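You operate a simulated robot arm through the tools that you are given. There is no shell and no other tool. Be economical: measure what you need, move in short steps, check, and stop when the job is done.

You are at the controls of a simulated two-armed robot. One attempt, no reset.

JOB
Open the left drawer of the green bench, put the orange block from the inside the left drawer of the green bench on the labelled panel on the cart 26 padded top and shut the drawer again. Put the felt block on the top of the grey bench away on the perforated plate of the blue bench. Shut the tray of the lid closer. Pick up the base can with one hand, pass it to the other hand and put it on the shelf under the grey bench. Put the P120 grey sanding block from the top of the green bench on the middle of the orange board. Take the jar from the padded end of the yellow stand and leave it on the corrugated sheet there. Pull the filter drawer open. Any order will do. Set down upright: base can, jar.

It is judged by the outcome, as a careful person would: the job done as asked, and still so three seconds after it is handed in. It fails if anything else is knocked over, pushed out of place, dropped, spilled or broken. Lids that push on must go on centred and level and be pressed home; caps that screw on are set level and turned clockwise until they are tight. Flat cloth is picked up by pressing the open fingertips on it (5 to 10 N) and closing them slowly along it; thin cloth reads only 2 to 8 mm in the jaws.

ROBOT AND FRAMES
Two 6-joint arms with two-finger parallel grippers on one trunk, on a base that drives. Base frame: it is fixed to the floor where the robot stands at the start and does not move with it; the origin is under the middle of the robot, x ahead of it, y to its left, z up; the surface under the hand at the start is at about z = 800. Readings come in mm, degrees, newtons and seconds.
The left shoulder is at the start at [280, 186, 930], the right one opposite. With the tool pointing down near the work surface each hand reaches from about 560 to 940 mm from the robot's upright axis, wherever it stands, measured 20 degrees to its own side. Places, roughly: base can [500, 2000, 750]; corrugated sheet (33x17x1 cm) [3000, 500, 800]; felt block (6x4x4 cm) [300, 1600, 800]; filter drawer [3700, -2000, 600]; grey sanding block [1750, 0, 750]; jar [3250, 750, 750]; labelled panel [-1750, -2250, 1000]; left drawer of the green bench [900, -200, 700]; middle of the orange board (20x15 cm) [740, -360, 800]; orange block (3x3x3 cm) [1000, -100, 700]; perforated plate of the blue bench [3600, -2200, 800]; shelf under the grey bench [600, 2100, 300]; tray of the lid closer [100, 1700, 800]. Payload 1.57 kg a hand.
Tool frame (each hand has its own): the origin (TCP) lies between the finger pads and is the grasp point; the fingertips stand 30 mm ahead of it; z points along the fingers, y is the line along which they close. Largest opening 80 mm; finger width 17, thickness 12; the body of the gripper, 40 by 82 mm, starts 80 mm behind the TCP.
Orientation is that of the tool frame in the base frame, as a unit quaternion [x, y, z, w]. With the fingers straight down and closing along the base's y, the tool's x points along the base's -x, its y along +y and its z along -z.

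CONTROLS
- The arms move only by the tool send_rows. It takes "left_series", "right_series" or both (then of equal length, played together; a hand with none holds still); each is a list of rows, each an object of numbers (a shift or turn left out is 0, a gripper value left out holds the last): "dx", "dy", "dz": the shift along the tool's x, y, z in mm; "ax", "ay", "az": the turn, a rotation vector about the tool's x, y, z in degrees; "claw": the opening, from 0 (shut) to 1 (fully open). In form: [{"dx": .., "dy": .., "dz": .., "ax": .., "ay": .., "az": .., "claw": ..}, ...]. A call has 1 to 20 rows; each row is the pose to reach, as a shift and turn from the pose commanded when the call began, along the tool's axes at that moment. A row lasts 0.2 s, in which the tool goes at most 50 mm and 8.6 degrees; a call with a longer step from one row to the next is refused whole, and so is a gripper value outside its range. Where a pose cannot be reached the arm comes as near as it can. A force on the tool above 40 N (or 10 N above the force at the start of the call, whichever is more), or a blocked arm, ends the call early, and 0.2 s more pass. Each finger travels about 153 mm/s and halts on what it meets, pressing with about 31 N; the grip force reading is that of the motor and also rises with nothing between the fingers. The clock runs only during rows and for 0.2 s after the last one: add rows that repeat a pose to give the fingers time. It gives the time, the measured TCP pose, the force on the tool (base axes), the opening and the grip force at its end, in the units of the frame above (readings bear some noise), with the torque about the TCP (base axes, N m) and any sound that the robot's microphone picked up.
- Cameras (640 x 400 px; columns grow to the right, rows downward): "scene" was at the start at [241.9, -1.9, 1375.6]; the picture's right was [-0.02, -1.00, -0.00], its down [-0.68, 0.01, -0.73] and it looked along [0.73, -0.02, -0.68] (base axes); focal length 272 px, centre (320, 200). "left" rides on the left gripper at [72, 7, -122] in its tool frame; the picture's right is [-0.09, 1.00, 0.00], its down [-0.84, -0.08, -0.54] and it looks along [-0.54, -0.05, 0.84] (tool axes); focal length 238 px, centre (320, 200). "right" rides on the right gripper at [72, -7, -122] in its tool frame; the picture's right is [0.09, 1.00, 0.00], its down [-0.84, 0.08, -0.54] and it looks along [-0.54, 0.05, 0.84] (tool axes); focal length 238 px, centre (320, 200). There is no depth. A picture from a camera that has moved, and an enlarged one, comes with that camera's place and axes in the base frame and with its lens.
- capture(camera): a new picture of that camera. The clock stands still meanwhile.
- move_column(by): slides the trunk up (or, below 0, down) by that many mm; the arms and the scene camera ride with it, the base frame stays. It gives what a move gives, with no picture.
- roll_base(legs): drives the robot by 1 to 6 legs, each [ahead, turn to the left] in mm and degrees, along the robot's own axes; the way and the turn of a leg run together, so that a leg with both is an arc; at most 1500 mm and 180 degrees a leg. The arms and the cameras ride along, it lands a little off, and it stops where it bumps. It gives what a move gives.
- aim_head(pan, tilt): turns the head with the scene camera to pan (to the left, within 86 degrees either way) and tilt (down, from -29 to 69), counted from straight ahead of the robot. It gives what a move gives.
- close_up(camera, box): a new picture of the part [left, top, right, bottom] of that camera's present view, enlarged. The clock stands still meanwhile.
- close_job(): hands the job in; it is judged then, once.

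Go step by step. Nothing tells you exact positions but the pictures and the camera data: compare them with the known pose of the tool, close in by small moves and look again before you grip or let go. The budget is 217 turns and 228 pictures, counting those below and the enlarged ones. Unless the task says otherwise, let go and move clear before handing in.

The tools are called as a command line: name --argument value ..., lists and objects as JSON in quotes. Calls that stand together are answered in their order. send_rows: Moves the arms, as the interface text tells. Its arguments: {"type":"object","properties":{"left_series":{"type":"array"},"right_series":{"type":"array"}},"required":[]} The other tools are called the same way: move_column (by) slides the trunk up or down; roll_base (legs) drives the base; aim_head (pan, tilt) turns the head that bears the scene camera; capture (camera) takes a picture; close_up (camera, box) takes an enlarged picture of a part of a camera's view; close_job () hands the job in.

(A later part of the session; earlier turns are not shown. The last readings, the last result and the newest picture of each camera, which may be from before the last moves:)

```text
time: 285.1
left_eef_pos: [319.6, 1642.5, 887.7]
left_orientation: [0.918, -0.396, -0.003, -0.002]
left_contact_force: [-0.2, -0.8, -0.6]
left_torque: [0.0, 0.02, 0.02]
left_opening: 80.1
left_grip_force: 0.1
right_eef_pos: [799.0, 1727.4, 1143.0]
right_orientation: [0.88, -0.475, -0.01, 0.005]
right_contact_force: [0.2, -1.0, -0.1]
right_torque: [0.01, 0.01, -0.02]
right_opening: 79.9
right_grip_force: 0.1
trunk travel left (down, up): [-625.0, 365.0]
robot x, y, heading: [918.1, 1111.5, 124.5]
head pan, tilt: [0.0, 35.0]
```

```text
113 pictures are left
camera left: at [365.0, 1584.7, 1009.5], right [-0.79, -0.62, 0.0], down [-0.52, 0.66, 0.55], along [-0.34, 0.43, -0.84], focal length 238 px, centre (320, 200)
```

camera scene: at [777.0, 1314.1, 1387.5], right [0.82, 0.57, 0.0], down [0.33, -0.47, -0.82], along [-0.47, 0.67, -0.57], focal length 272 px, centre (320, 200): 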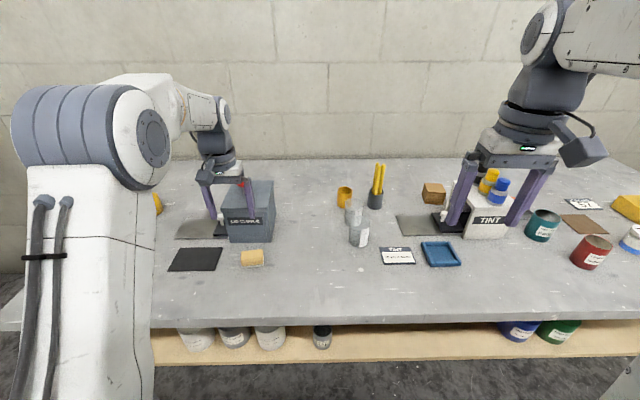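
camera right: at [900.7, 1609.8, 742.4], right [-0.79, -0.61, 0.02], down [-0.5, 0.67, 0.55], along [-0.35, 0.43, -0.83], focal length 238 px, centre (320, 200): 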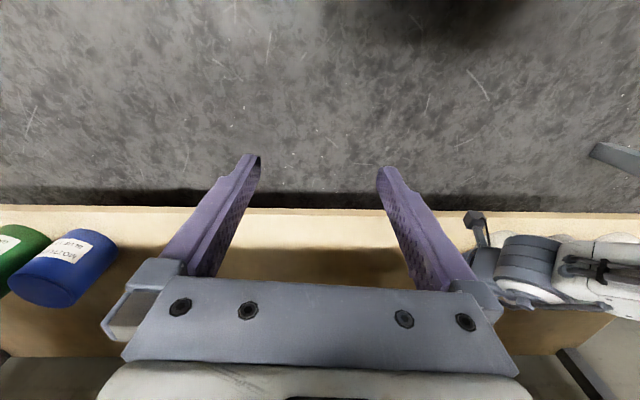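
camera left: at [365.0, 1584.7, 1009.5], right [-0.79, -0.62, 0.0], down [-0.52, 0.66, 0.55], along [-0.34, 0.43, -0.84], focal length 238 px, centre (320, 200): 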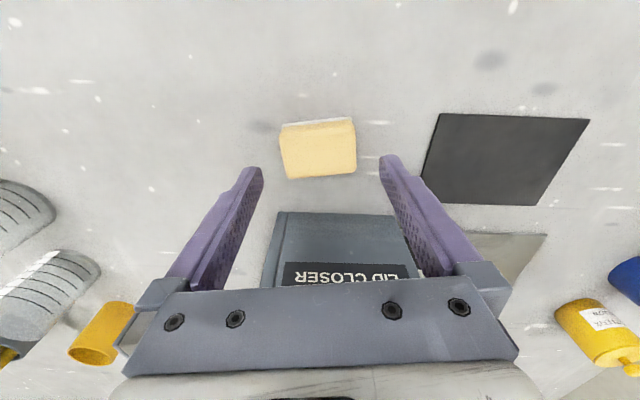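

Nearly centred. Descend, close, and lift.

send_rows --left_series '[{"dx": 3, "dz": 20}, {"dx": 5, "dz": 40}, {"dx": 5, "dz": 51}, {"dx": 5, "dz": 51, "claw": 0.85}, {"dx": 5, "dz": 51, "claw": 0.75}, {"dx": 5, "dz": 51, "claw": 0.6}, {"dx": 5, "dz": 51, "claw": 0.3}, {"dx": 5, "dz": 51, "claw": 0}, {"dx": 5, "dz": 51, "claw": 0}]'

send_rows --left_series '[{"dz": -3}, {"dz": -8}, {"dz": -16}, {"dz": -28}, {"dz": -45}, {"dz": -65}, {"dz": -90}, {"dz": -120}, {"dz": -155}, {"dz": -190}, {"dz": -230}, {"dz": -265}, {"dz": -265}]'

capture --camera "left"

```text
time: 287.1
left_eef_pos: [322.2, 1638.1, 837.1]
left_orientation: [0.919, -0.395, -0.002, -0.002]
left_contact_force: [-0.5, 0.6, -0.5]
left_torque: [-0.01, 0.03, 0.0]
left_opening: 58.7
left_grip_force: 31.0
right_eef_pos: [799.3, 1727.8, 1142.5]
right_orientation: [0.879, -0.476, -0.009, 0.006]
right_contact_force: [0.3, -0.4, -0.4]
right_torque: [-0.01, 0.0, 0.01]
right_opening: 80.2
right_grip_force: 0.0
trunk travel left (down, up): [-625.0, 365.0]
robot x, y, heading: [917.3, 1110.6, 125.2]
head pan, tilt: [0.0, 35.0]
```

```text
time: 289.9
left_eef_pos: [321.4, 1637.1, 1102.6]
left_orientation: [0.918, -0.396, -0.002, -0.001]
left_contact_force: [-0.1, 1.4, -0.1]
left_torque: [0.0, 0.0, -0.02]
left_opening: 59.0
left_grip_force: 30.7
right_eef_pos: [798.9, 1727.7, 1141.2]
right_orientation: [0.879, -0.476, -0.01, 0.004]
right_contact_force: [-0.4, -0.4, -0.2]
right_torque: [-0.01, 0.03, 0.01]
right_opening: 79.9
right_grip_force: 0.0
trunk travel left (down, up): [-625.0, 365.0]
robot x, y, heading: [922.2, 1111.8, 124.8]
head pan, tilt: [0.0, 35.0]
```

```text
112 pictures are left
camera left: at [366.6, 1578.2, 1224.0], right [-0.79, -0.62, 0.0], down [-0.52, 0.66, 0.55], along [-0.34, 0.43, -0.84], focal length 238 px, centre (320, 200)
```

left: 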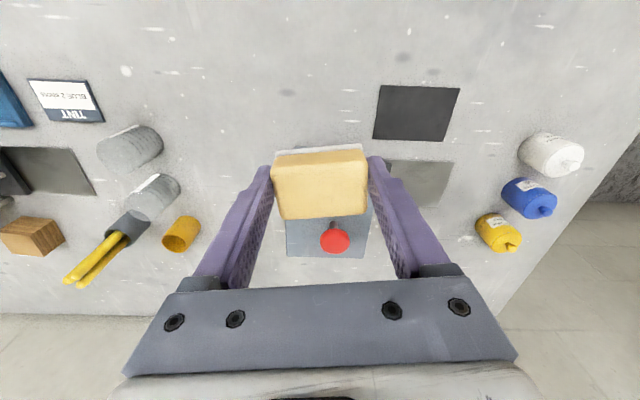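

The felt block is held securely. Now head toward the yellow stand; drive part of the way and look.

roll_base --legs '[[0, -118.5], [1200, 0]]'

aim_head --pan -15 --tilt 25

capture --camera "scene"

aim_head --pan 35 --tilt 20

capture --camera "scene"

```text
time: 300.9
left_eef_pos: [2851.5, 1470.1, 1101.3]
left_orientation: [-0.117, 0.993, -0.001, 0.003]
left_contact_force: [-0.4, 0.3, -1.1]
left_torque: [-0.01, 0.0, 0.01]
left_opening: 58.9
left_grip_force: 30.8
right_eef_pos: [2690.8, 1010.9, 1141.8]
right_orientation: [-0.029, 1.0, 0.009, 0.006]
right_contact_force: [0.1, -0.2, 0.1]
right_torque: [0.0, 0.02, 0.01]
right_opening: 80.1
right_grip_force: 0.1
trunk travel left (down, up): [-625.0, 365.0]
robot x, y, heading: [2093.4, 1215.8, 4.6]
head pan, tilt: [0.0, 35.0]
```

```text
time: 301.7
left_eef_pos: [2850.2, 1470.5, 1102.0]
left_orientation: [-0.118, 0.993, 0.0, 0.003]
left_contact_force: [0.6, 0.4, -0.7]
left_torque: [-0.02, 0.03, 0.0]
left_opening: 59.0
left_grip_force: 31.0
right_eef_pos: [2691.6, 1011.8, 1142.3]
right_orientation: [-0.029, 1.0, 0.009, 0.006]
right_contact_force: [0.0, -0.4, -0.4]
right_torque: [0.0, -0.02, -0.01]
right_opening: 80.2
right_grip_force: 0.0
trunk travel left (down, up): [-625.0, 365.0]
robot x, y, heading: [2097.4, 1208.9, 4.7]
head pan, tilt: [-15.0, 25.0]
```

```text
111 pictures are left
camera scene: at [2346.3, 1209.3, 1403.2], right [-0.18, -0.98, 0.0], down [-0.42, 0.07, -0.91], along [0.89, -0.16, -0.42], focal length 272 px, centre (320, 200)
```

scene: 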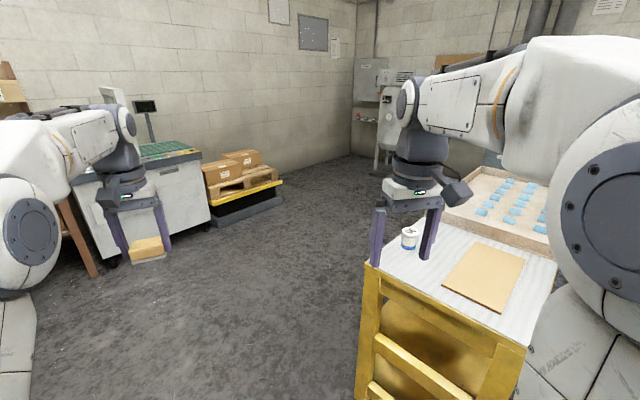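

```text
time: 302.9
left_eef_pos: [2850.3, 1469.7, 1101.3]
left_orientation: [-0.117, 0.993, 0.001, 0.003]
left_contact_force: [-0.1, 0.2, -0.6]
left_torque: [-0.02, -0.02, -0.02]
left_opening: 58.6
left_grip_force: 31.4
right_eef_pos: [2691.8, 1011.0, 1142.1]
right_orientation: [-0.029, 1.0, 0.008, 0.006]
right_contact_force: [0.5, 0.0, 0.3]
right_torque: [0.03, 0.04, -0.01]
right_opening: 79.9
right_grip_force: 0.1
trunk travel left (down, up): [-625.0, 365.0]
robot x, y, heading: [2095.5, 1212.3, 4.8]
head pan, tilt: [35.0, 20.0]
```

```text
110 pictures are left
camera scene: at [2327.1, 1285.2, 1411.3], right [0.64, -0.77, 0.0], down [-0.26, -0.22, -0.94], along [0.72, 0.6, -0.34], focal length 272 px, centre (320, 200)
```

scene: 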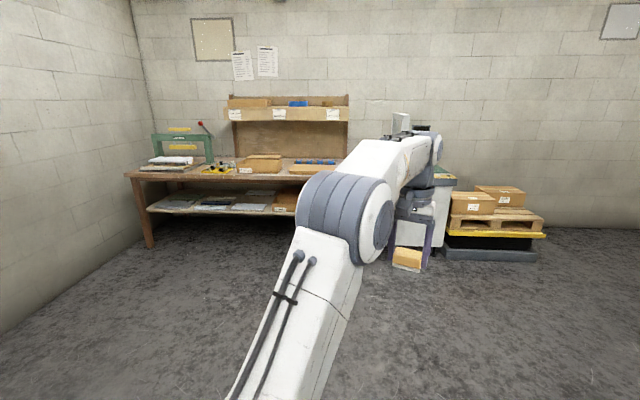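

Jar at about (3155, 717) and corrugated sheet centre (2934, 551) on the wavy padded stand. Drive to stand square in front of it.

roll_base --legs '[[0, 3.4], [764, 0], [0, -63.9]]'

aim_head --pan -10 --tilt 40

capture --camera "scene"

capture --camera "right"

```text
time: 310.3
left_eef_pos: [3440.3, 777.3, 1102.8]
left_orientation: [0.41, 0.912, -0.002, 0.002]
left_contact_force: [-0.4, -0.9, -1.1]
left_torque: [0.0, 0.04, 0.03]
left_opening: 58.9
left_grip_force: 30.5
right_eef_pos: [2960.7, 702.3, 1143.0]
right_orientation: [0.491, 0.871, 0.004, 0.01]
right_contact_force: [-0.4, 0.0, -0.7]
right_torque: [0.0, -0.03, 0.0]
right_opening: 80.1
right_grip_force: 0.0
trunk travel left (down, up): [-625.0, 365.0]
robot x, y, heading: [2862.8, 1320.9, -57.2]
head pan, tilt: [35.0, 20.0]
```

```text
time: 311.4
left_eef_pos: [3440.7, 778.5, 1101.5]
left_orientation: [0.411, 0.912, -0.001, 0.002]
left_contact_force: [0.3, 0.4, -0.5]
left_torque: [0.0, 0.0, -0.01]
left_opening: 58.8
left_grip_force: 30.6
right_eef_pos: [2960.6, 703.5, 1142.2]
right_orientation: [0.491, 0.871, 0.005, 0.01]
right_contact_force: [-0.5, -0.4, 0.8]
right_torque: [-0.02, 0.01, -0.02]
right_opening: 80.1
right_grip_force: 0.0
trunk travel left (down, up): [-625.0, 365.0]
robot x, y, heading: [2855.1, 1324.4, -57.4]
head pan, tilt: [-10.0, 40.0]
```

```text
109 pictures are left
camera scene: at [2978.1, 1108.9, 1379.9], right [-0.92, -0.39, 0.0], down [-0.25, 0.59, -0.77], along [0.3, -0.71, -0.64], focal length 272 px, centre (320, 200)
```

scene: 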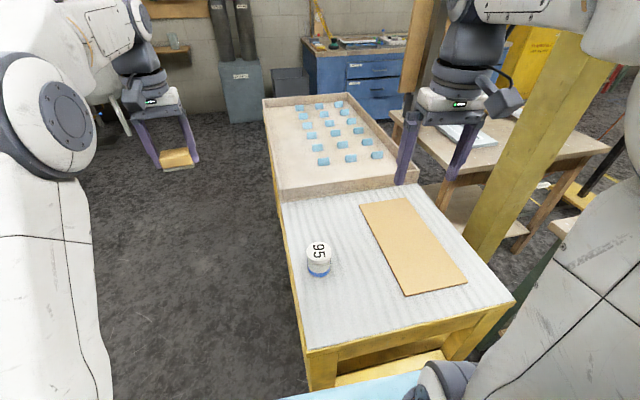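

```text
108 pictures are left
camera right: at [2914.2, 761.4, 1262.4], right [0.8, 0.6, 0.02], down [0.49, -0.67, 0.55], along [0.34, -0.44, -0.83], focal length 238 px, centre (320, 200)
```

right: 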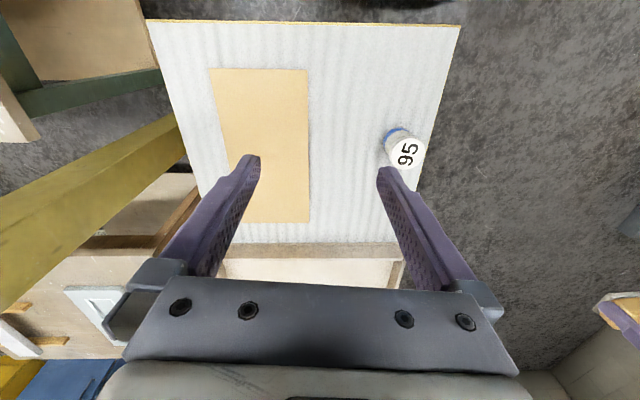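

Jar lid "95" is at about (3145, 719, 865), roughly 63 mm wide. Move the right hand above it.

send_rows --right_series '[{"dx": -18, "dy": 36, "dz": 10}, {"dx": -36, "dy": 72, "dz": 25}, {"dx": -54, "dy": 108, "dz": 50}, {"dx": -72, "dy": 140, "dz": 80}, {"dx": -82, "dy": 166, "dz": 115}, {"dx": -82, "dy": 166, "dz": 150}, {"dx": -82, "dy": 166, "dz": 175}, {"dx": -82, "dy": 166, "dz": 175}]'

capture --camera "right"

close_up --camera "scene" --box '[240, 170, 480, 320]'

```text
time: 313.2
left_eef_pos: [3440.9, 779.5, 1102.2]
left_orientation: [0.41, 0.912, -0.001, 0.002]
left_contact_force: [0.5, 0.4, 0.0]
left_torque: [0.0, 0.03, 0.02]
left_opening: 58.9
left_grip_force: 31.2
right_eef_pos: [3152.1, 716.5, 968.1]
right_orientation: [0.49, 0.871, 0.004, 0.01]
right_contact_force: [0.3, 0.3, 0.5]
right_torque: [0.0, -0.03, 0.01]
right_opening: 80.0
right_grip_force: 0.2
trunk travel left (down, up): [-625.0, 365.0]
robot x, y, heading: [2859.1, 1319.1, -57.4]
head pan, tilt: [-10.0, 40.0]
```

```text
107 pictures are left
camera right: at [3104.6, 775.3, 1088.8], right [0.8, 0.6, 0.02], down [0.49, -0.67, 0.55], along [0.34, -0.44, -0.83], focal length 238 px, centre (320, 200)
```

right: 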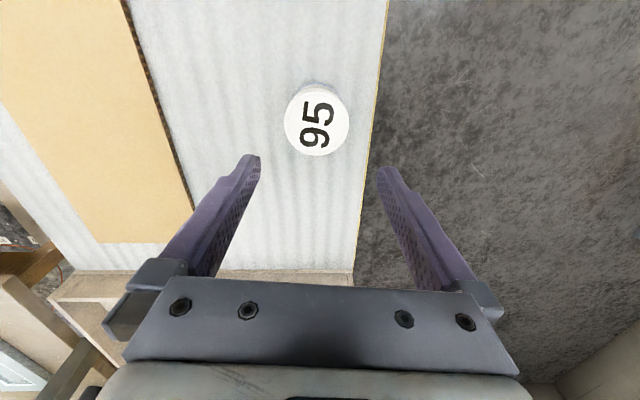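

```text
2.67 times, centred on (360, 245) of scene
camera zoom: at [2978.1, 1108.8, 1379.9], right [-0.92, -0.39, 0.0], down [-0.25, 0.59, -0.77], along [0.3, -0.71, -0.64], focal length 724 px, centre (213, 80)
```

zoom: 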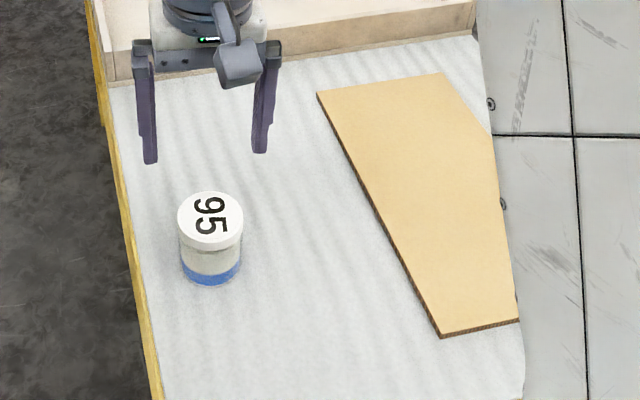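

Jar centre refined to (3140, 727), lid top ≈876. Lower around it and check.

send_rows --right_series '[{"dx": 8, "dy": -3, "dz": 10}, {"dx": 15, "dy": -5, "dz": 30}, {"dx": 15, "dy": -5, "dz": 55}, {"dx": 15, "dy": -5, "dz": 80}, {"dx": 15, "dy": -5, "dz": 98}, {"dx": 15, "dy": -5, "dz": 98}]'

capture --camera "right"

close_up --camera "scene" --box '[240, 170, 480, 320]'

```text
time: 314.6
left_eef_pos: [3440.5, 777.8, 1101.9]
left_orientation: [0.41, 0.912, -0.001, 0.003]
left_contact_force: [0.6, 0.5, -0.5]
left_torque: [0.02, -0.01, 0.0]
left_opening: 58.8
left_grip_force: 30.4
right_eef_pos: [3138.9, 729.8, 871.3]
right_orientation: [0.49, 0.872, 0.004, 0.01]
right_contact_force: [0.7, 0.7, 0.5]
right_torque: [0.0, 0.02, -0.01]
right_opening: 80.0
right_grip_force: 0.0
trunk travel left (down, up): [-625.0, 365.0]
robot x, y, heading: [2859.1, 1323.0, -57.4]
head pan, tilt: [-10.0, 40.0]
```

```text
105 pictures are left
camera right: at [3092.4, 787.9, 990.5], right [0.8, 0.6, 0.02], down [0.49, -0.67, 0.55], along [0.34, -0.44, -0.83], focal length 238 px, centre (320, 200)
```

right: 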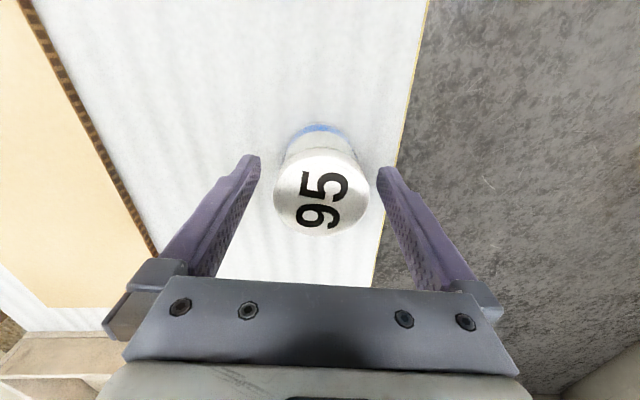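

```text
2.67 times, centred on (360, 245) of scene
camera zoom: at [2978.1, 1108.9, 1379.9], right [-0.92, -0.39, 0.0], down [-0.25, 0.59, -0.77], along [0.3, -0.71, -0.64], focal length 724 px, centre (213, 80)
```

zoom: 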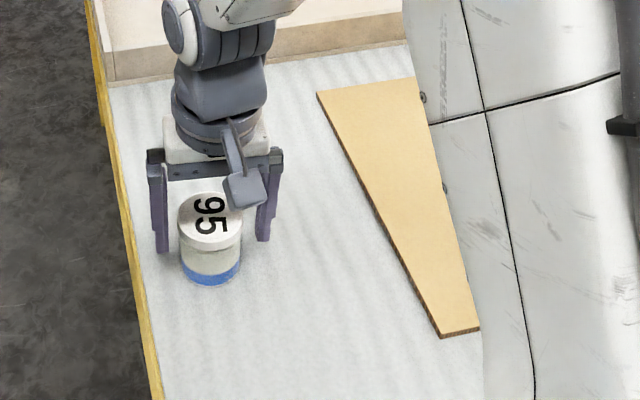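

Centred. Lower a bit, close, and lift.

send_rows --right_series '[{"dx": 2, "dz": 5}, {"dx": 2, "dz": 9}, {"dx": 2, "dz": 9, "claw": 0.85}, {"dx": 2, "dz": 9, "claw": 0.75}, {"dx": 2, "dz": 9, "claw": 0.65}, {"dx": 2, "dz": 9, "claw": 0.4}, {"dx": 2, "dz": 9, "claw": 0}, {"dx": 2, "dz": 9, "claw": 0}]'

send_rows --right_series '[{"dz": -2}, {"dz": -6}, {"dz": -12}, {"dz": -20}, {"dz": -32}, {"dz": -45}, {"dz": -60}, {"dz": -60}]'

capture --camera "right"

close_up --camera "scene" --box '[240, 150, 480, 300]'

```text
time: 316.4
left_eef_pos: [3439.3, 779.0, 1100.6]
left_orientation: [0.411, 0.912, -0.001, 0.003]
left_contact_force: [-0.1, -0.1, -1.4]
left_torque: [-0.03, 0.02, 0.01]
left_opening: 58.9
left_grip_force: 31.3
right_eef_pos: [3136.8, 731.3, 862.8]
right_orientation: [0.49, 0.871, 0.005, 0.009]
right_contact_force: [-0.5, 0.0, 0.9]
right_torque: [-0.08, 0.08, 0.02]
right_opening: 59.1
right_grip_force: 31.2
trunk travel left (down, up): [-625.0, 365.0]
robot x, y, heading: [2859.0, 1321.8, -57.3]
head pan, tilt: [-10.0, 40.0]
```

```text
time: 318.2
left_eef_pos: [3441.4, 777.6, 1103.0]
left_orientation: [0.411, 0.912, -0.002, 0.003]
left_contact_force: [-0.1, 0.1, 0.4]
left_torque: [0.04, 0.0, -0.01]
left_opening: 58.9
left_grip_force: 31.3
right_eef_pos: [3137.6, 729.1, 923.6]
right_orientation: [0.491, 0.871, 0.005, 0.01]
right_contact_force: [0.1, -0.5, -1.5]
right_torque: [-0.01, 0.01, 0.04]
right_opening: 59.0
right_grip_force: 31.0
trunk travel left (down, up): [-625.0, 365.0]
robot x, y, heading: [2856.3, 1320.8, -57.4]
head pan, tilt: [-10.0, 40.0]
```

```text
103 pictures are left
camera right: at [3091.1, 787.0, 1044.4], right [0.8, 0.6, 0.02], down [0.49, -0.67, 0.55], along [0.34, -0.44, -0.83], focal length 238 px, centre (320, 200)
```

right: 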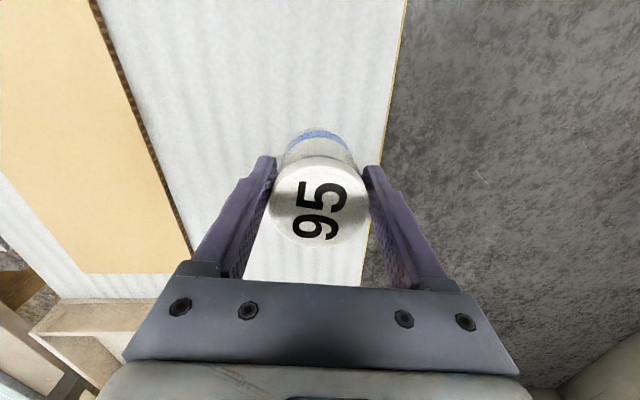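

```text
2.67 times, centred on (360, 225) of scene
camera zoom: at [2978.1, 1108.9, 1379.9], right [-0.92, -0.39, 0.0], down [-0.25, 0.59, -0.77], along [0.3, -0.71, -0.64], focal length 724 px, centre (213, 133)
```

zoom: 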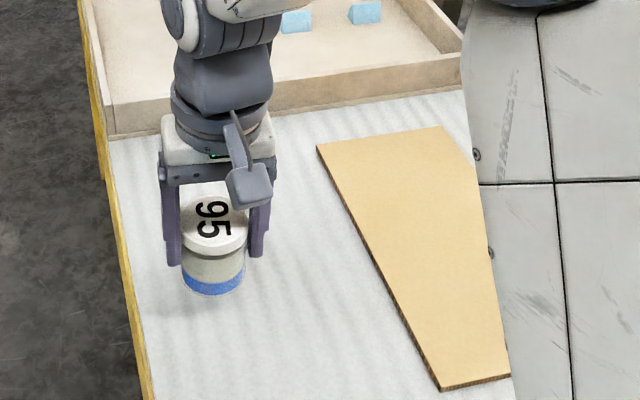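

Jar held upright. Carry it 250 mm right over the sheet's centre.

send_rows --right_series '[{"dx": -3, "dy": -15}, {"dx": -7, "dy": -45}, {"dx": -13, "dy": -80}, {"dx": -19, "dy": -115}, {"dx": -24, "dy": -150}, {"dx": -29, "dy": -185}, {"dx": -34, "dy": -215}, {"dx": -36, "dy": -238}, {"dx": -37, "dy": -249}, {"dx": -37, "dy": -249}]'

capture --camera "right"

capture --camera "scene"

```text
time: 320.4
left_eef_pos: [3439.9, 778.6, 1102.4]
left_orientation: [0.411, 0.911, -0.001, 0.003]
left_contact_force: [0.0, -0.5, -0.3]
left_torque: [0.0, 0.0, 0.03]
left_opening: 58.8
left_grip_force: 31.0
right_eef_pos: [2943.5, 566.9, 920.0]
right_orientation: [0.49, 0.871, 0.004, 0.01]
right_contact_force: [-0.6, -0.3, -2.1]
right_torque: [0.05, 0.01, 0.03]
right_opening: 59.0
right_grip_force: 31.3
trunk travel left (down, up): [-625.0, 365.0]
robot x, y, heading: [2862.2, 1324.5, -57.2]
head pan, tilt: [-10.0, 40.0]
```

```text
101 pictures are left
camera right: at [2896.8, 625.8, 1040.5], right [0.8, 0.6, 0.02], down [0.49, -0.67, 0.55], along [0.34, -0.44, -0.83], focal length 238 px, centre (320, 200)
```

right: 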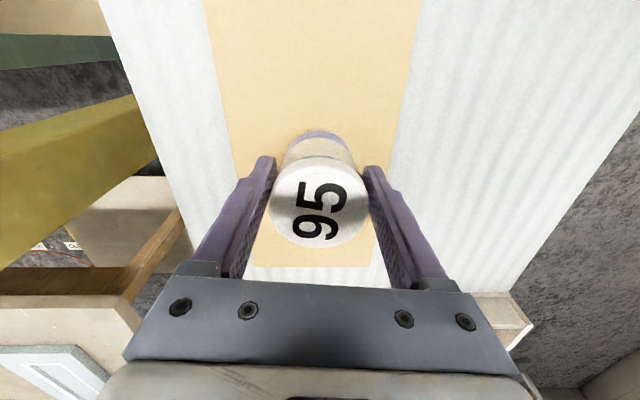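

```text
100 pictures are left
camera scene: at [2978.0, 1108.8, 1379.9], right [-0.92, -0.39, 0.0], down [-0.25, 0.59, -0.77], along [0.3, -0.71, -0.64], focal length 272 px, centre (320, 200)
```

scene: 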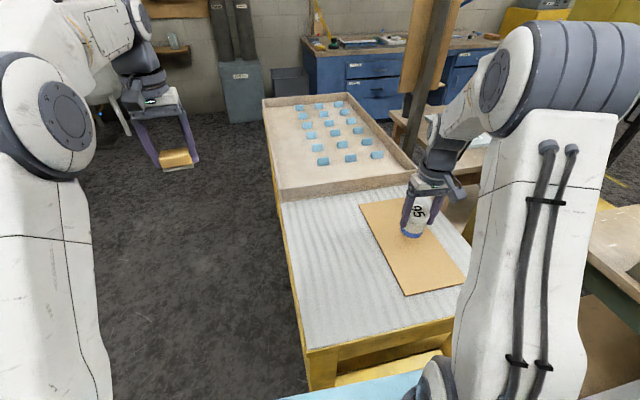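

Over the sheet. Shift 40 mm toward its middle and lower until contact.

send_rows --right_series '[{"dx": 15}, {"dx": 32}, {"dx": 40, "dz": 8}, {"dx": 40, "dz": 20}, {"dx": 40, "dz": 32}, {"dx": 40, "dz": 38}, {"dx": 40, "dz": 41}, {"dx": 40, "dz": 43}, {"dx": 40, "dz": 45}, {"dx": 40, "dz": 47}, {"dx": 40, "dz": 49}, {"dx": 40, "dz": 51}, {"dx": 40, "dz": 53}, {"dx": 40, "dz": 55}, {"dx": 40, "dz": 57}]'

capture --camera "right"

close_up --camera "scene" --box '[340, 150, 500, 310]'

```text
time: 323.6
left_eef_pos: [3441.0, 779.7, 1102.5]
left_orientation: [0.411, 0.912, -0.002, 0.003]
left_contact_force: [0.3, 0.5, -1.0]
left_torque: [-0.02, 0.03, 0.0]
left_opening: 59.1
left_grip_force: 31.3
right_eef_pos: [2923.1, 602.8, 865.5]
right_orientation: [0.49, 0.872, 0.002, 0.012]
right_contact_force: [0.7, 0.3, 35.8]
right_torque: [-0.63, 0.15, 0.05]
right_opening: 59.2
right_grip_force: 31.1
trunk travel left (down, up): [-625.0, 365.0]
robot x, y, heading: [2860.9, 1324.0, -57.3]
head pan, tilt: [-10.0, 40.0]
```

```text
99 pictures are left
camera right: at [2876.8, 662.1, 984.9], right [0.8, 0.6, 0.01], down [0.49, -0.67, 0.56], along [0.34, -0.44, -0.83], focal length 238 px, centre (320, 200)
```

right: 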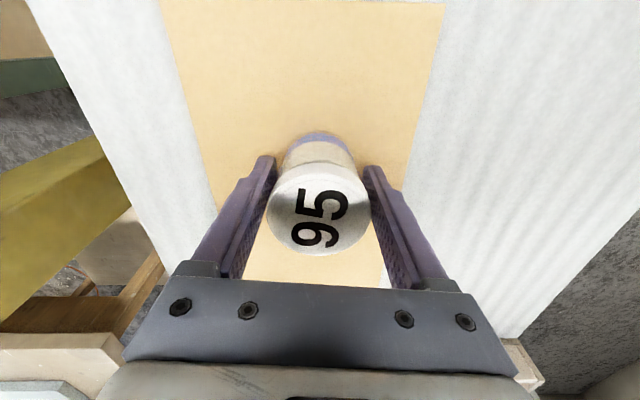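

```text
2.50 times, centred on (420, 230) of scene
camera zoom: at [2978.0, 1110.3, 1380.2], right [-0.92, -0.39, 0.0], down [-0.25, 0.59, -0.77], along [0.3, -0.71, -0.64], focal length 679 px, centre (70, 125)
```

zoom: 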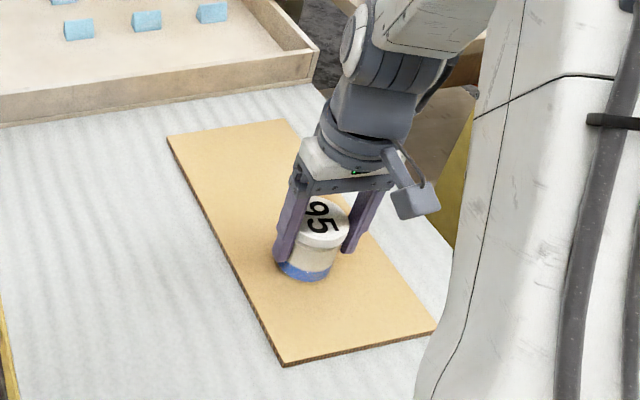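

In firm contact. Ease 2 mm, release, and rise.

send_rows --right_series '[{"dz": -2}, {"dz": -3, "claw": 0.76}, {"dz": -3, "claw": 0.8}, {"dz": -3, "claw": 0.9}, {"dz": -3, "claw": 1}, {"dz": -3, "claw": 1}, {"dz": -15}, {"dz": -40}, {"dz": -75}, {"dz": -115}, {"dz": -155}, {"dz": -190}, {"dz": -190}]'

capture --camera "scene"

capture --camera "right"

```text
time: 326.4
left_eef_pos: [3440.2, 778.2, 1101.8]
left_orientation: [0.411, 0.912, -0.001, 0.002]
left_contact_force: [-1.3, 0.0, -0.6]
left_torque: [0.0, 0.05, 0.02]
left_opening: 59.1
left_grip_force: 30.7
right_eef_pos: [2921.4, 602.9, 1050.8]
right_orientation: [0.49, 0.872, 0.004, 0.01]
right_contact_force: [0.7, -0.7, 0.4]
right_torque: [0.01, 0.0, -0.02]
right_opening: 79.9
right_grip_force: 0.2
trunk travel left (down, up): [-625.0, 365.0]
robot x, y, heading: [2861.0, 1324.1, -57.2]
head pan, tilt: [-10.0, 40.0]
```

```text
97 pictures are left
camera scene: at [2978.0, 1109.0, 1379.9], right [-0.92, -0.39, 0.0], down [-0.25, 0.59, -0.77], along [0.3, -0.71, -0.64], focal length 272 px, centre (320, 200)
```

scene: 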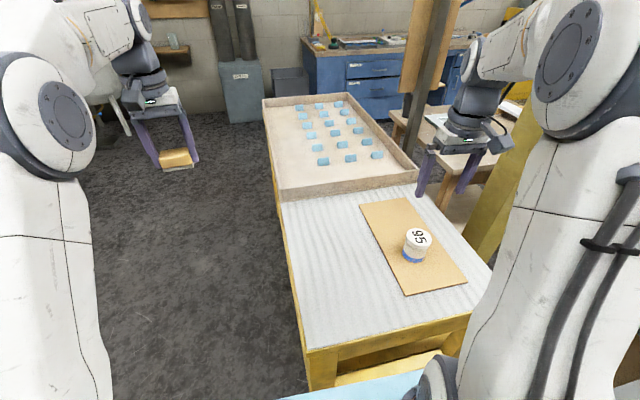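

```text
96 pictures are left
camera right: at [2874.2, 660.4, 1171.2], right [0.8, 0.6, 0.02], down [0.49, -0.67, 0.55], along [0.34, -0.44, -0.83], focal length 238 px, centre (320, 200)
```

right: 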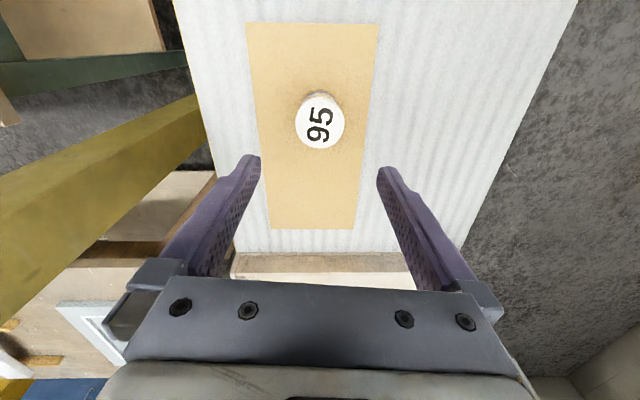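

The jar stands on the corrugated sheet. Now drive around the left of the stand and tray table toward the blue bench.

send_rows --right_series '[{"dz": -40}, {"dz": -80}]'

roll_base --legs '[[0, 28.5], [596, 0], [0, -24.4], [1500, 0], [0, -70]]'

aim_head --pan 0 --tilt 20

capture --camera "scene"

```text
time: 327.0
left_eef_pos: [3440.4, 778.7, 1101.6]
left_orientation: [0.411, 0.912, -0.001, 0.002]
left_contact_force: [0.3, -0.3, -0.4]
left_torque: [-0.01, -0.02, -0.02]
left_opening: 58.9
left_grip_force: 31.4
right_eef_pos: [2918.7, 601.7, 1130.3]
right_orientation: [0.49, 0.872, 0.005, 0.01]
right_contact_force: [0.8, -0.3, 0.1]
right_torque: [0.0, -0.02, -0.01]
right_opening: 80.0
right_grip_force: 0.0
trunk travel left (down, up): [-625.0, 365.0]
robot x, y, heading: [2863.5, 1323.6, -57.4]
head pan, tilt: [-10.0, 40.0]
```

```text
time: 329.6
left_eef_pos: [3658.7, 1090.5, 1100.7]
left_orientation: [0.186, 0.983, 0.0, 0.002]
left_contact_force: [-0.4, 1.2, -1.0]
left_torque: [0.0, 0.02, -0.03]
left_opening: 58.9
left_grip_force: 30.8
right_eef_pos: [3273.9, 697.5, 1129.3]
right_orientation: [0.273, 0.962, 0.007, 0.008]
right_contact_force: [-0.3, 0.1, -0.4]
right_torque: [-0.01, 0.01, -0.01]
right_opening: 79.9
right_grip_force: 0.1
trunk travel left (down, up): [-625.0, 365.0]
robot x, y, heading: [2898.1, 1317.1, -30.4]
head pan, tilt: [-10.0, 40.0]
stopped in leg 2: the robot was blocked; the commanded pose is now the measured one
```

```text
time: 330.4
left_eef_pos: [3658.9, 1090.8, 1101.4]
left_orientation: [0.187, 0.982, 0.0, 0.002]
left_contact_force: [-0.5, 0.3, -1.1]
left_torque: [-0.01, 0.01, 0.02]
left_opening: 58.8
left_grip_force: 31.4
right_eef_pos: [3274.9, 695.5, 1129.8]
right_orientation: [0.273, 0.962, 0.006, 0.008]
right_contact_force: [0.9, 0.0, -0.3]
right_torque: [0.05, 0.02, 0.0]
right_opening: 80.1
right_grip_force: 0.1
trunk travel left (down, up): [-625.0, 365.0]
robot x, y, heading: [2897.5, 1316.9, -30.1]
head pan, tilt: [0.0, 20.0]
```

```text
95 pictures are left
camera scene: at [3114.2, 1185.4, 1411.2], right [-0.51, -0.86, 0.0], down [-0.3, 0.17, -0.94], along [0.81, -0.48, -0.34], focal length 272 px, centre (320, 200)
```

scene: 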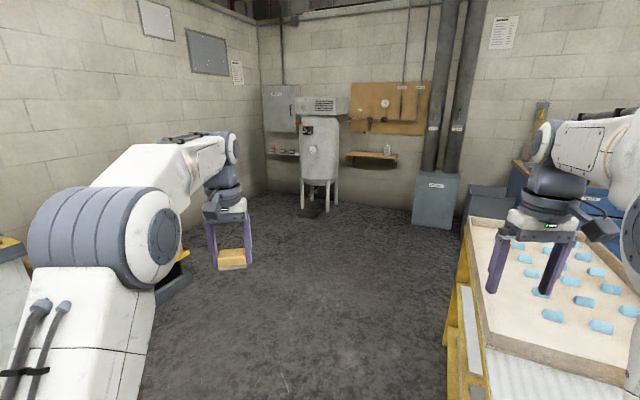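

The base touched the stand's leg. Back off and check the jar is unaffected.

roll_base --legs '[[-300, 0]]'

aim_head --pan -40 --tilt 30

capture --camera "scene"

```text
time: 332.5
left_eef_pos: [3402.6, 1234.8, 1099.9]
left_orientation: [0.19, 0.982, 0.0, 0.002]
left_contact_force: [-0.2, 0.5, -0.2]
left_torque: [-0.01, 0.02, 0.01]
left_opening: 58.6
left_grip_force: 31.0
right_eef_pos: [3014.8, 845.5, 1129.1]
right_orientation: [0.277, 0.961, 0.008, 0.008]
right_contact_force: [0.4, -0.5, 0.0]
right_torque: [-0.02, 0.04, 0.01]
right_opening: 80.0
right_grip_force: 0.1
trunk travel left (down, up): [-625.0, 365.0]
robot x, y, heading: [2643.1, 1467.0, -31.3]
head pan, tilt: [0.0, 20.0]
```

```text
time: 333.5
left_eef_pos: [3402.5, 1235.5, 1102.8]
left_orientation: [0.191, 0.982, 0.0, 0.002]
left_contact_force: [0.5, 0.7, -0.7]
left_torque: [-0.01, -0.02, 0.04]
left_opening: 58.9
left_grip_force: 31.9
right_eef_pos: [3015.3, 843.4, 1130.0]
right_orientation: [0.277, 0.961, 0.007, 0.009]
right_contact_force: [0.2, -0.4, -0.2]
right_torque: [0.04, -0.02, -0.02]
right_opening: 79.9
right_grip_force: 0.1
trunk travel left (down, up): [-625.0, 365.0]
robot x, y, heading: [2643.9, 1465.7, -31.0]
head pan, tilt: [-40.0, 30.0]
```

```text
94 pictures are left
camera scene: at [2807.8, 1297.6, 1395.2], right [-0.94, -0.33, 0.0], down [-0.16, 0.47, -0.87], along [0.28, -0.82, -0.5], focal length 272 px, centre (320, 200)
```

scene: 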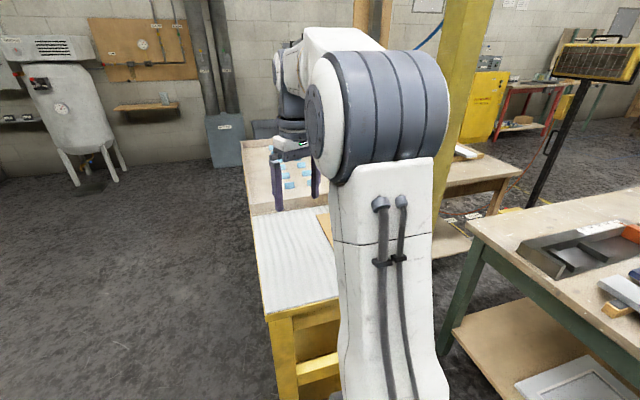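

Retry with a wider arc to the left of the stand.

roll_base --legs '[[0, 17.7], [633, 0], [0, -39.8]]'

aim_head --pan -50 --tilt 35

capture --camera "scene"

```text
time: 339.8
left_eef_pos: [3869.5, 828.8, 1101.5]
left_orientation: [0.37, 0.929, -0.001, 0.003]
left_contact_force: [0.8, -0.2, -1.2]
left_torque: [0.0, 0.01, -0.02]
left_opening: 58.7
left_grip_force: 31.7
right_eef_pos: [3367.2, 606.8, 1129.1]
right_orientation: [0.452, 0.892, 0.005, 0.009]
right_contact_force: [-0.5, -0.2, 0.3]
right_torque: [0.0, 0.02, -0.02]
right_opening: 80.0
right_grip_force: 0.1
trunk travel left (down, up): [-625.0, 365.0]
robot x, y, heading: [3243.5, 1318.1, -52.7]
head pan, tilt: [-40.0, 30.0]
```

```text
time: 340.6
left_eef_pos: [3870.7, 827.0, 1102.1]
left_orientation: [0.37, 0.929, -0.001, 0.001]
left_contact_force: [-0.6, -0.2, -0.2]
left_torque: [0.02, -0.01, 0.03]
left_opening: 58.9
left_grip_force: 31.1
right_eef_pos: [3365.6, 607.0, 1129.2]
right_orientation: [0.452, 0.892, 0.005, 0.009]
right_contact_force: [0.2, -0.4, -0.5]
right_torque: [0.0, 0.03, 0.01]
right_opening: 80.2
right_grip_force: 0.0
trunk travel left (down, up): [-625.0, 365.0]
robot x, y, heading: [3245.5, 1318.6, -52.7]
head pan, tilt: [-50.0, 35.0]
```

```text
93 pictures are left
camera scene: at [3324.4, 1107.2, 1387.5], right [-0.98, 0.22, 0.0], down [0.12, 0.56, -0.82], along [-0.18, -0.8, -0.57], focal length 272 px, centre (320, 200)
```

scene: 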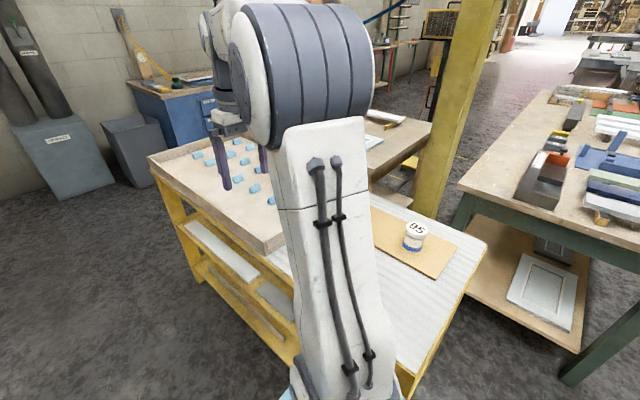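

The jar is undisturbed. Continue along the corridor, then turn toward the blue bench.

roll_base --legs '[[1500, 0], [350, 0], [0, -71]]'

aim_head --pan 20 --tilt 20

capture --camera "scene"

```text
time: 353.3
left_eef_pos: [4142.3, -945.1, 1101.3]
left_orientation: [0.847, 0.532, -0.003, 0.001]
left_contact_force: [-0.1, -0.4, 0.0]
left_torque: [0.02, 0.0, 0.02]
left_opening: 59.3
left_grip_force: 31.3
right_eef_pos: [3778.3, -532.1, 1130.3]
right_orientation: [0.891, 0.454, -0.003, 0.012]
right_contact_force: [-0.4, 0.2, -0.5]
right_torque: [0.03, -0.03, 0.0]
right_opening: 79.9
right_grip_force: 0.1
trunk travel left (down, up): [-625.0, 365.0]
robot x, y, heading: [4420.4, -199.6, -125.1]
head pan, tilt: [-50.0, 35.0]
```

```text
time: 354.7
left_eef_pos: [4142.7, -943.1, 1102.3]
left_orientation: [0.847, 0.531, -0.002, 0.002]
left_contact_force: [-0.4, 0.2, -0.9]
left_torque: [0.0, 0.0, -0.02]
left_opening: 58.8
left_grip_force: 30.6
right_eef_pos: [3778.2, -529.8, 1130.2]
right_orientation: [0.891, 0.453, -0.001, 0.011]
right_contact_force: [0.0, 0.2, 0.0]
right_torque: [0.0, 0.0, -0.01]
right_opening: 80.1
right_grip_force: 0.0
trunk travel left (down, up): [-625.0, 365.0]
robot x, y, heading: [4421.8, -206.7, -124.7]
head pan, tilt: [20.0, 20.0]
```

```text
92 pictures are left
camera scene: at [4306.6, -422.9, 1411.3], right [-0.97, 0.26, 0.0], down [0.09, 0.33, -0.94], along [-0.24, -0.91, -0.34], focal length 272 px, centre (320, 200)
```

scene: 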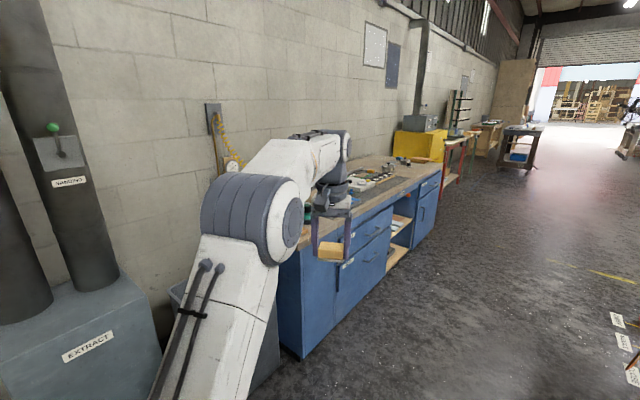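

The blue bench's front runs about 33° off x. Drive to stand facing its drawers.

roll_base --legs '[[0, -16.7], [1500, 0], [80, 0], [0, 84.5]]'

aim_head --pan 0 --tilt 35

capture --camera "scene"

```text
time: 367.4
left_eef_pos: [3734.6, -1727.9, 1101.2]
left_orientation: [0.42, 0.907, -0.001, 0.002]
left_contact_force: [-1.1, -0.4, -0.8]
left_torque: [0.05, 0.01, 0.0]
left_opening: 59.1
left_grip_force: 31.1
right_eef_pos: [3210.3, -1893.1, 1128.6]
right_orientation: [0.499, 0.867, 0.005, 0.009]
right_contact_force: [-0.2, -0.7, 1.2]
right_torque: [-0.02, 0.01, 0.01]
right_opening: 80.0
right_grip_force: 0.1
trunk travel left (down, up): [-625.0, 365.0]
robot x, y, heading: [3167.6, -1169.3, -58.8]
head pan, tilt: [20.0, 20.0]
```

```text
time: 368.2
left_eef_pos: [3736.0, -1727.9, 1101.0]
left_orientation: [0.421, 0.907, -0.001, 0.001]
left_contact_force: [0.0, 0.0, -0.9]
left_torque: [0.03, 0.0, -0.04]
left_opening: 58.9
left_grip_force: 30.6
right_eef_pos: [3211.0, -1892.5, 1130.8]
right_orientation: [0.499, 0.867, 0.004, 0.009]
right_contact_force: [0.2, 0.3, -0.1]
right_torque: [0.01, -0.01, 0.0]
right_opening: 79.9
right_grip_force: 0.1
trunk travel left (down, up): [-625.0, 365.0]
robot x, y, heading: [3170.5, -1169.7, -58.9]
head pan, tilt: [0.0, 35.0]
```

```text
91 pictures are left
camera scene: at [3297.3, -1382.5, 1387.5], right [-0.85, -0.52, 0.0], down [-0.3, 0.49, -0.82], along [0.43, -0.7, -0.57], focal length 272 px, centre (320, 200)
```

scene: 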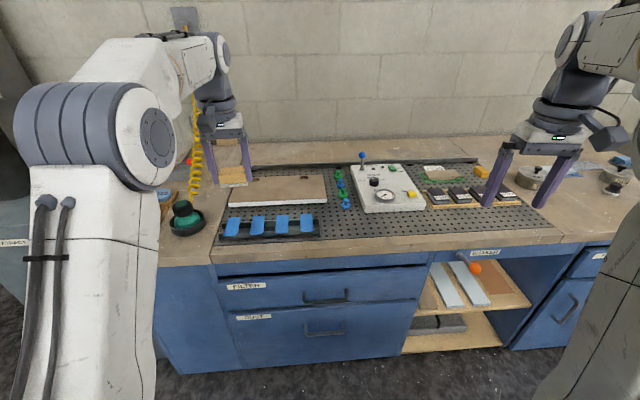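

FILTER drawer's label is visible on the top drawer; the perforated plate lies on top. Zooming.

close_up --camera "scene" --box '[200, 140, 440, 290]'

close_up --camera "scene" --box '[200, 240, 440, 390]'

```text
2.67 times, centred on (320, 215) of scene
camera zoom: at [3297.3, -1382.5, 1387.5], right [-0.85, -0.52, 0.0], down [-0.3, 0.49, -0.82], along [0.43, -0.7, -0.57], focal length 724 px, centre (320, 160)
```

zoom: 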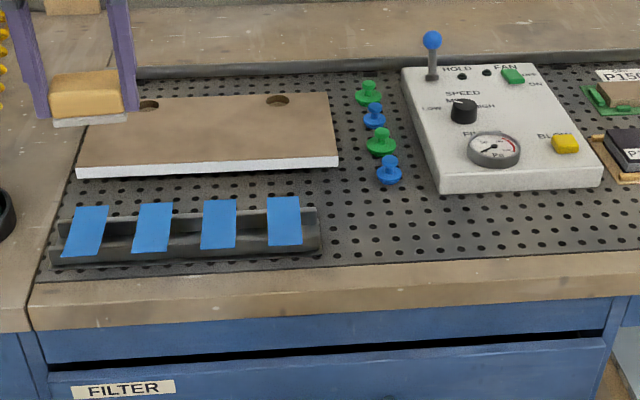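

```text
2.67 times, centred on (320, 315) of scene
camera zoom: at [3297.3, -1382.5, 1387.5], right [-0.85, -0.52, 0.0], down [-0.3, 0.49, -0.82], along [0.43, -0.7, -0.57], focal length 724 px, centre (320, -107)
```

zoom: 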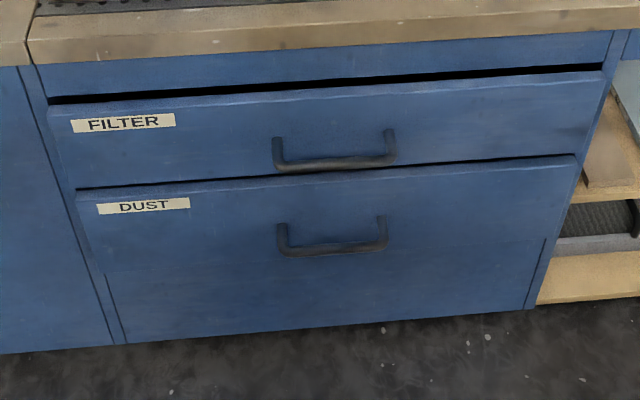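

The free patch of plate lies just left of the control box, near (3590, −1985). Turn slightly right and move closer, then bring the left hand over.

roll_base --legs '[[0, -3], [240, 0]]'

capture --camera "left"

aim_head --pan 0 --tilt 45

capture --camera "scene"

```text
time: 370.4
left_eef_pos: [3815.7, -1964.5, 1101.6]
left_orientation: [0.445, 0.895, -0.001, 0.001]
left_contact_force: [0.0, -0.5, -1.3]
left_torque: [-0.03, 0.0, -0.01]
left_opening: 58.9
left_grip_force: 30.5
right_eef_pos: [3279.8, -2099.3, 1128.8]
right_orientation: [0.523, 0.852, 0.004, 0.01]
right_contact_force: [0.3, -0.3, -0.6]
right_torque: [0.0, 0.04, 0.0]
right_opening: 80.0
right_grip_force: 0.1
trunk travel left (down, up): [-625.0, 365.0]
robot x, y, heading: [3279.3, -1374.1, -62.1]
head pan, tilt: [0.0, 35.0]
```

```text
88 pictures are left
camera left: at [3775.4, -1903.1, 1223.4], right [0.85, 0.53, 0.0], down [0.44, -0.71, 0.55], along [0.29, -0.46, -0.84], focal length 238 px, centre (320, 200)
```

left: 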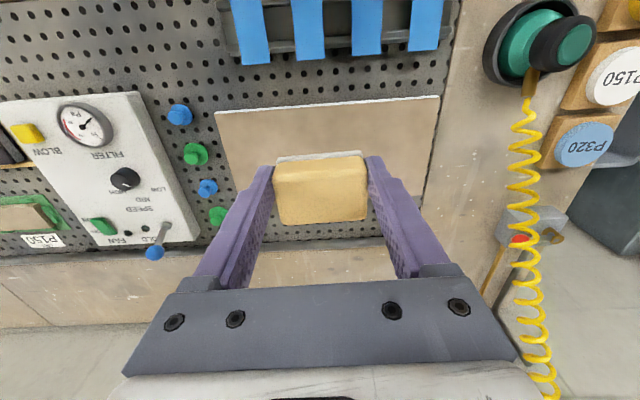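

```text
time: 371.1
left_eef_pos: [3813.2, -1964.6, 1100.5]
left_orientation: [0.446, 0.895, -0.001, 0.002]
left_contact_force: [0.2, -0.6, -0.4]
left_torque: [0.01, 0.0, 0.0]
left_opening: 58.9
left_grip_force: 30.9
right_eef_pos: [3279.7, -2099.8, 1129.7]
right_orientation: [0.524, 0.852, 0.004, 0.01]
right_contact_force: [-0.2, -0.2, -0.2]
right_torque: [0.0, 0.04, 0.01]
right_opening: 79.9
right_grip_force: 0.1
trunk travel left (down, up): [-625.0, 365.0]
robot x, y, heading: [3281.8, -1377.6, -62.0]
head pan, tilt: [0.0, 45.0]
```

```text
87 pictures are left
camera scene: at [3392.0, -1589.7, 1372.7], right [-0.88, -0.47, 0.0], down [-0.33, 0.62, -0.71], along [0.33, -0.62, -0.71], focal length 272 px, centre (320, 200)
```

scene: 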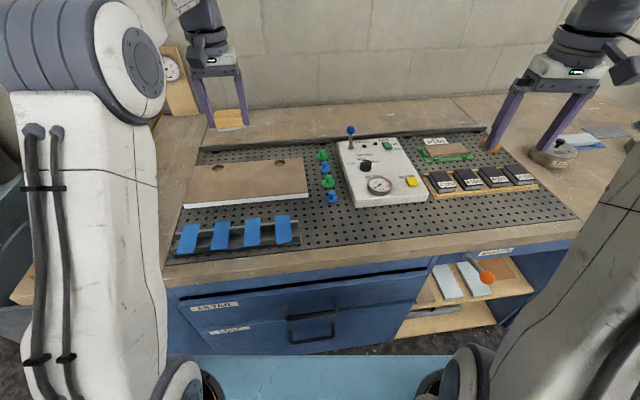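

The plate is at z≈800. Move the left hand over the free patch at (3558, −2048) and lower to a hover.

send_rows --left_series '[{"dx": 11, "dy": -32}, {"dx": 22, "dy": -64}, {"dx": 33, "dy": -96}, {"dx": 44, "dy": -128}, {"dx": 55, "dy": -160}, {"dx": 66, "dy": -192}, {"dx": 77, "dy": -224}, {"dx": 87, "dy": -254}, {"dx": 87, "dy": -254, "dz": 40}, {"dx": 87, "dy": -254, "dz": 85}, {"dx": 87, "dy": -254, "dz": 130}, {"dx": 87, "dy": -254, "dz": 175}, {"dx": 87, "dy": -254, "dz": 205}, {"dx": 87, "dy": -254, "dz": 205}]'

capture --camera "left"

capture --camera "scene"

```text
time: 374.1
left_eef_pos: [3555.0, -2048.2, 894.2]
left_orientation: [0.446, 0.895, 0.0, 0.001]
left_contact_force: [-0.1, -0.2, -0.9]
left_torque: [-0.02, 0.01, 0.02]
left_opening: 58.9
left_grip_force: 30.5
right_eef_pos: [3280.1, -2100.2, 1129.1]
right_orientation: [0.522, 0.853, 0.004, 0.009]
right_contact_force: [-0.5, 0.0, 0.8]
right_torque: [0.03, 0.04, 0.01]
right_opening: 79.9
right_grip_force: 0.0
trunk travel left (down, up): [-625.0, 365.0]
robot x, y, heading: [3280.5, -1377.9, -62.0]
head pan, tilt: [0.0, 45.0]
```

```text
86 pictures are left
camera left: at [3517.3, -1986.6, 1016.0], right [0.85, 0.53, 0.0], down [0.44, -0.71, 0.55], along [0.29, -0.46, -0.84], focal length 238 px, centre (320, 200)
```

left: 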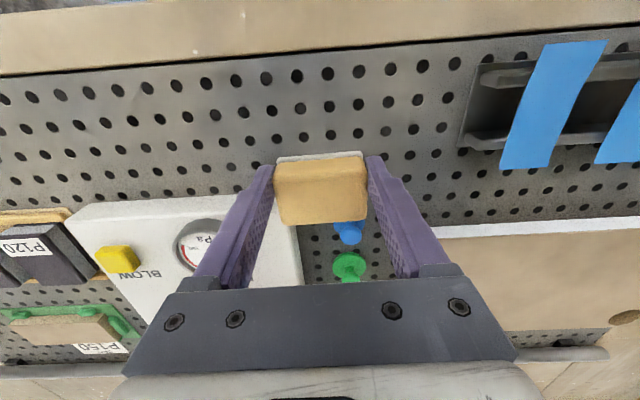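

```text
85 pictures are left
camera scene: at [3392.0, -1589.7, 1372.6], right [-0.88, -0.47, 0.0], down [-0.33, 0.62, -0.71], along [0.33, -0.62, -0.71], focal length 272 px, centre (320, 200)
```

scene: 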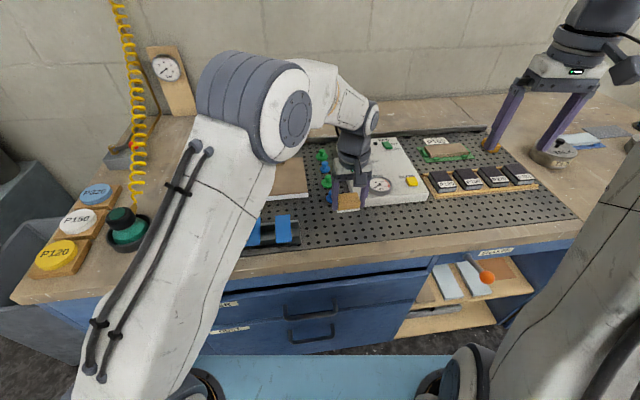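

Placement spot is clear. Lower to contact.

send_rows --left_series '[{"dz": 15}, {"dz": 35}, {"dz": 47}, {"dz": 51}, {"dz": 53}, {"dz": 55}, {"dz": 57}, {"dz": 59}, {"dz": 61}, {"dz": 63}, {"dz": 65}]'

capture --camera "left"

```text
time: 376.5
left_eef_pos: [3558.9, -2049.9, 834.0]
left_orientation: [0.445, 0.895, -0.004, 0.003]
left_contact_force: [4.4, 6.4, 31.4]
left_torque: [0.23, -0.19, 0.06]
left_opening: 59.5
left_grip_force: 31.1
right_eef_pos: [3280.6, -2099.4, 1131.1]
right_orientation: [0.523, 0.853, 0.004, 0.01]
right_contact_force: [-0.2, -0.4, -0.2]
right_torque: [0.01, -0.02, 0.0]
right_opening: 80.0
right_grip_force: 0.0
trunk travel left (down, up): [-625.0, 365.0]
robot x, y, heading: [3283.8, -1372.9, -61.9]
head pan, tilt: [0.0, 45.0]
```

```text
84 pictures are left
camera left: at [3520.9, -1987.8, 955.4], right [0.85, 0.53, 0.0], down [0.44, -0.71, 0.55], along [0.29, -0.47, -0.84], focal length 238 px, centre (320, 200)
```

left: 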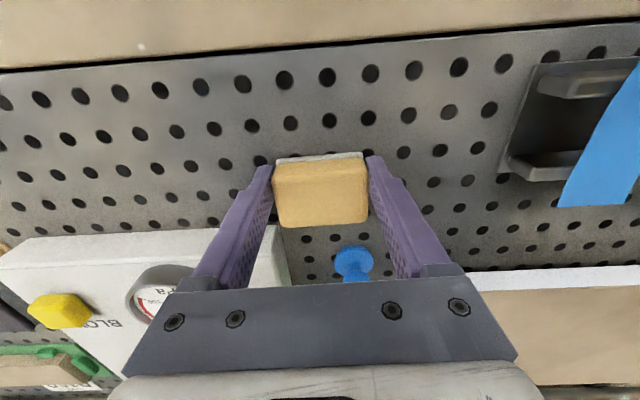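

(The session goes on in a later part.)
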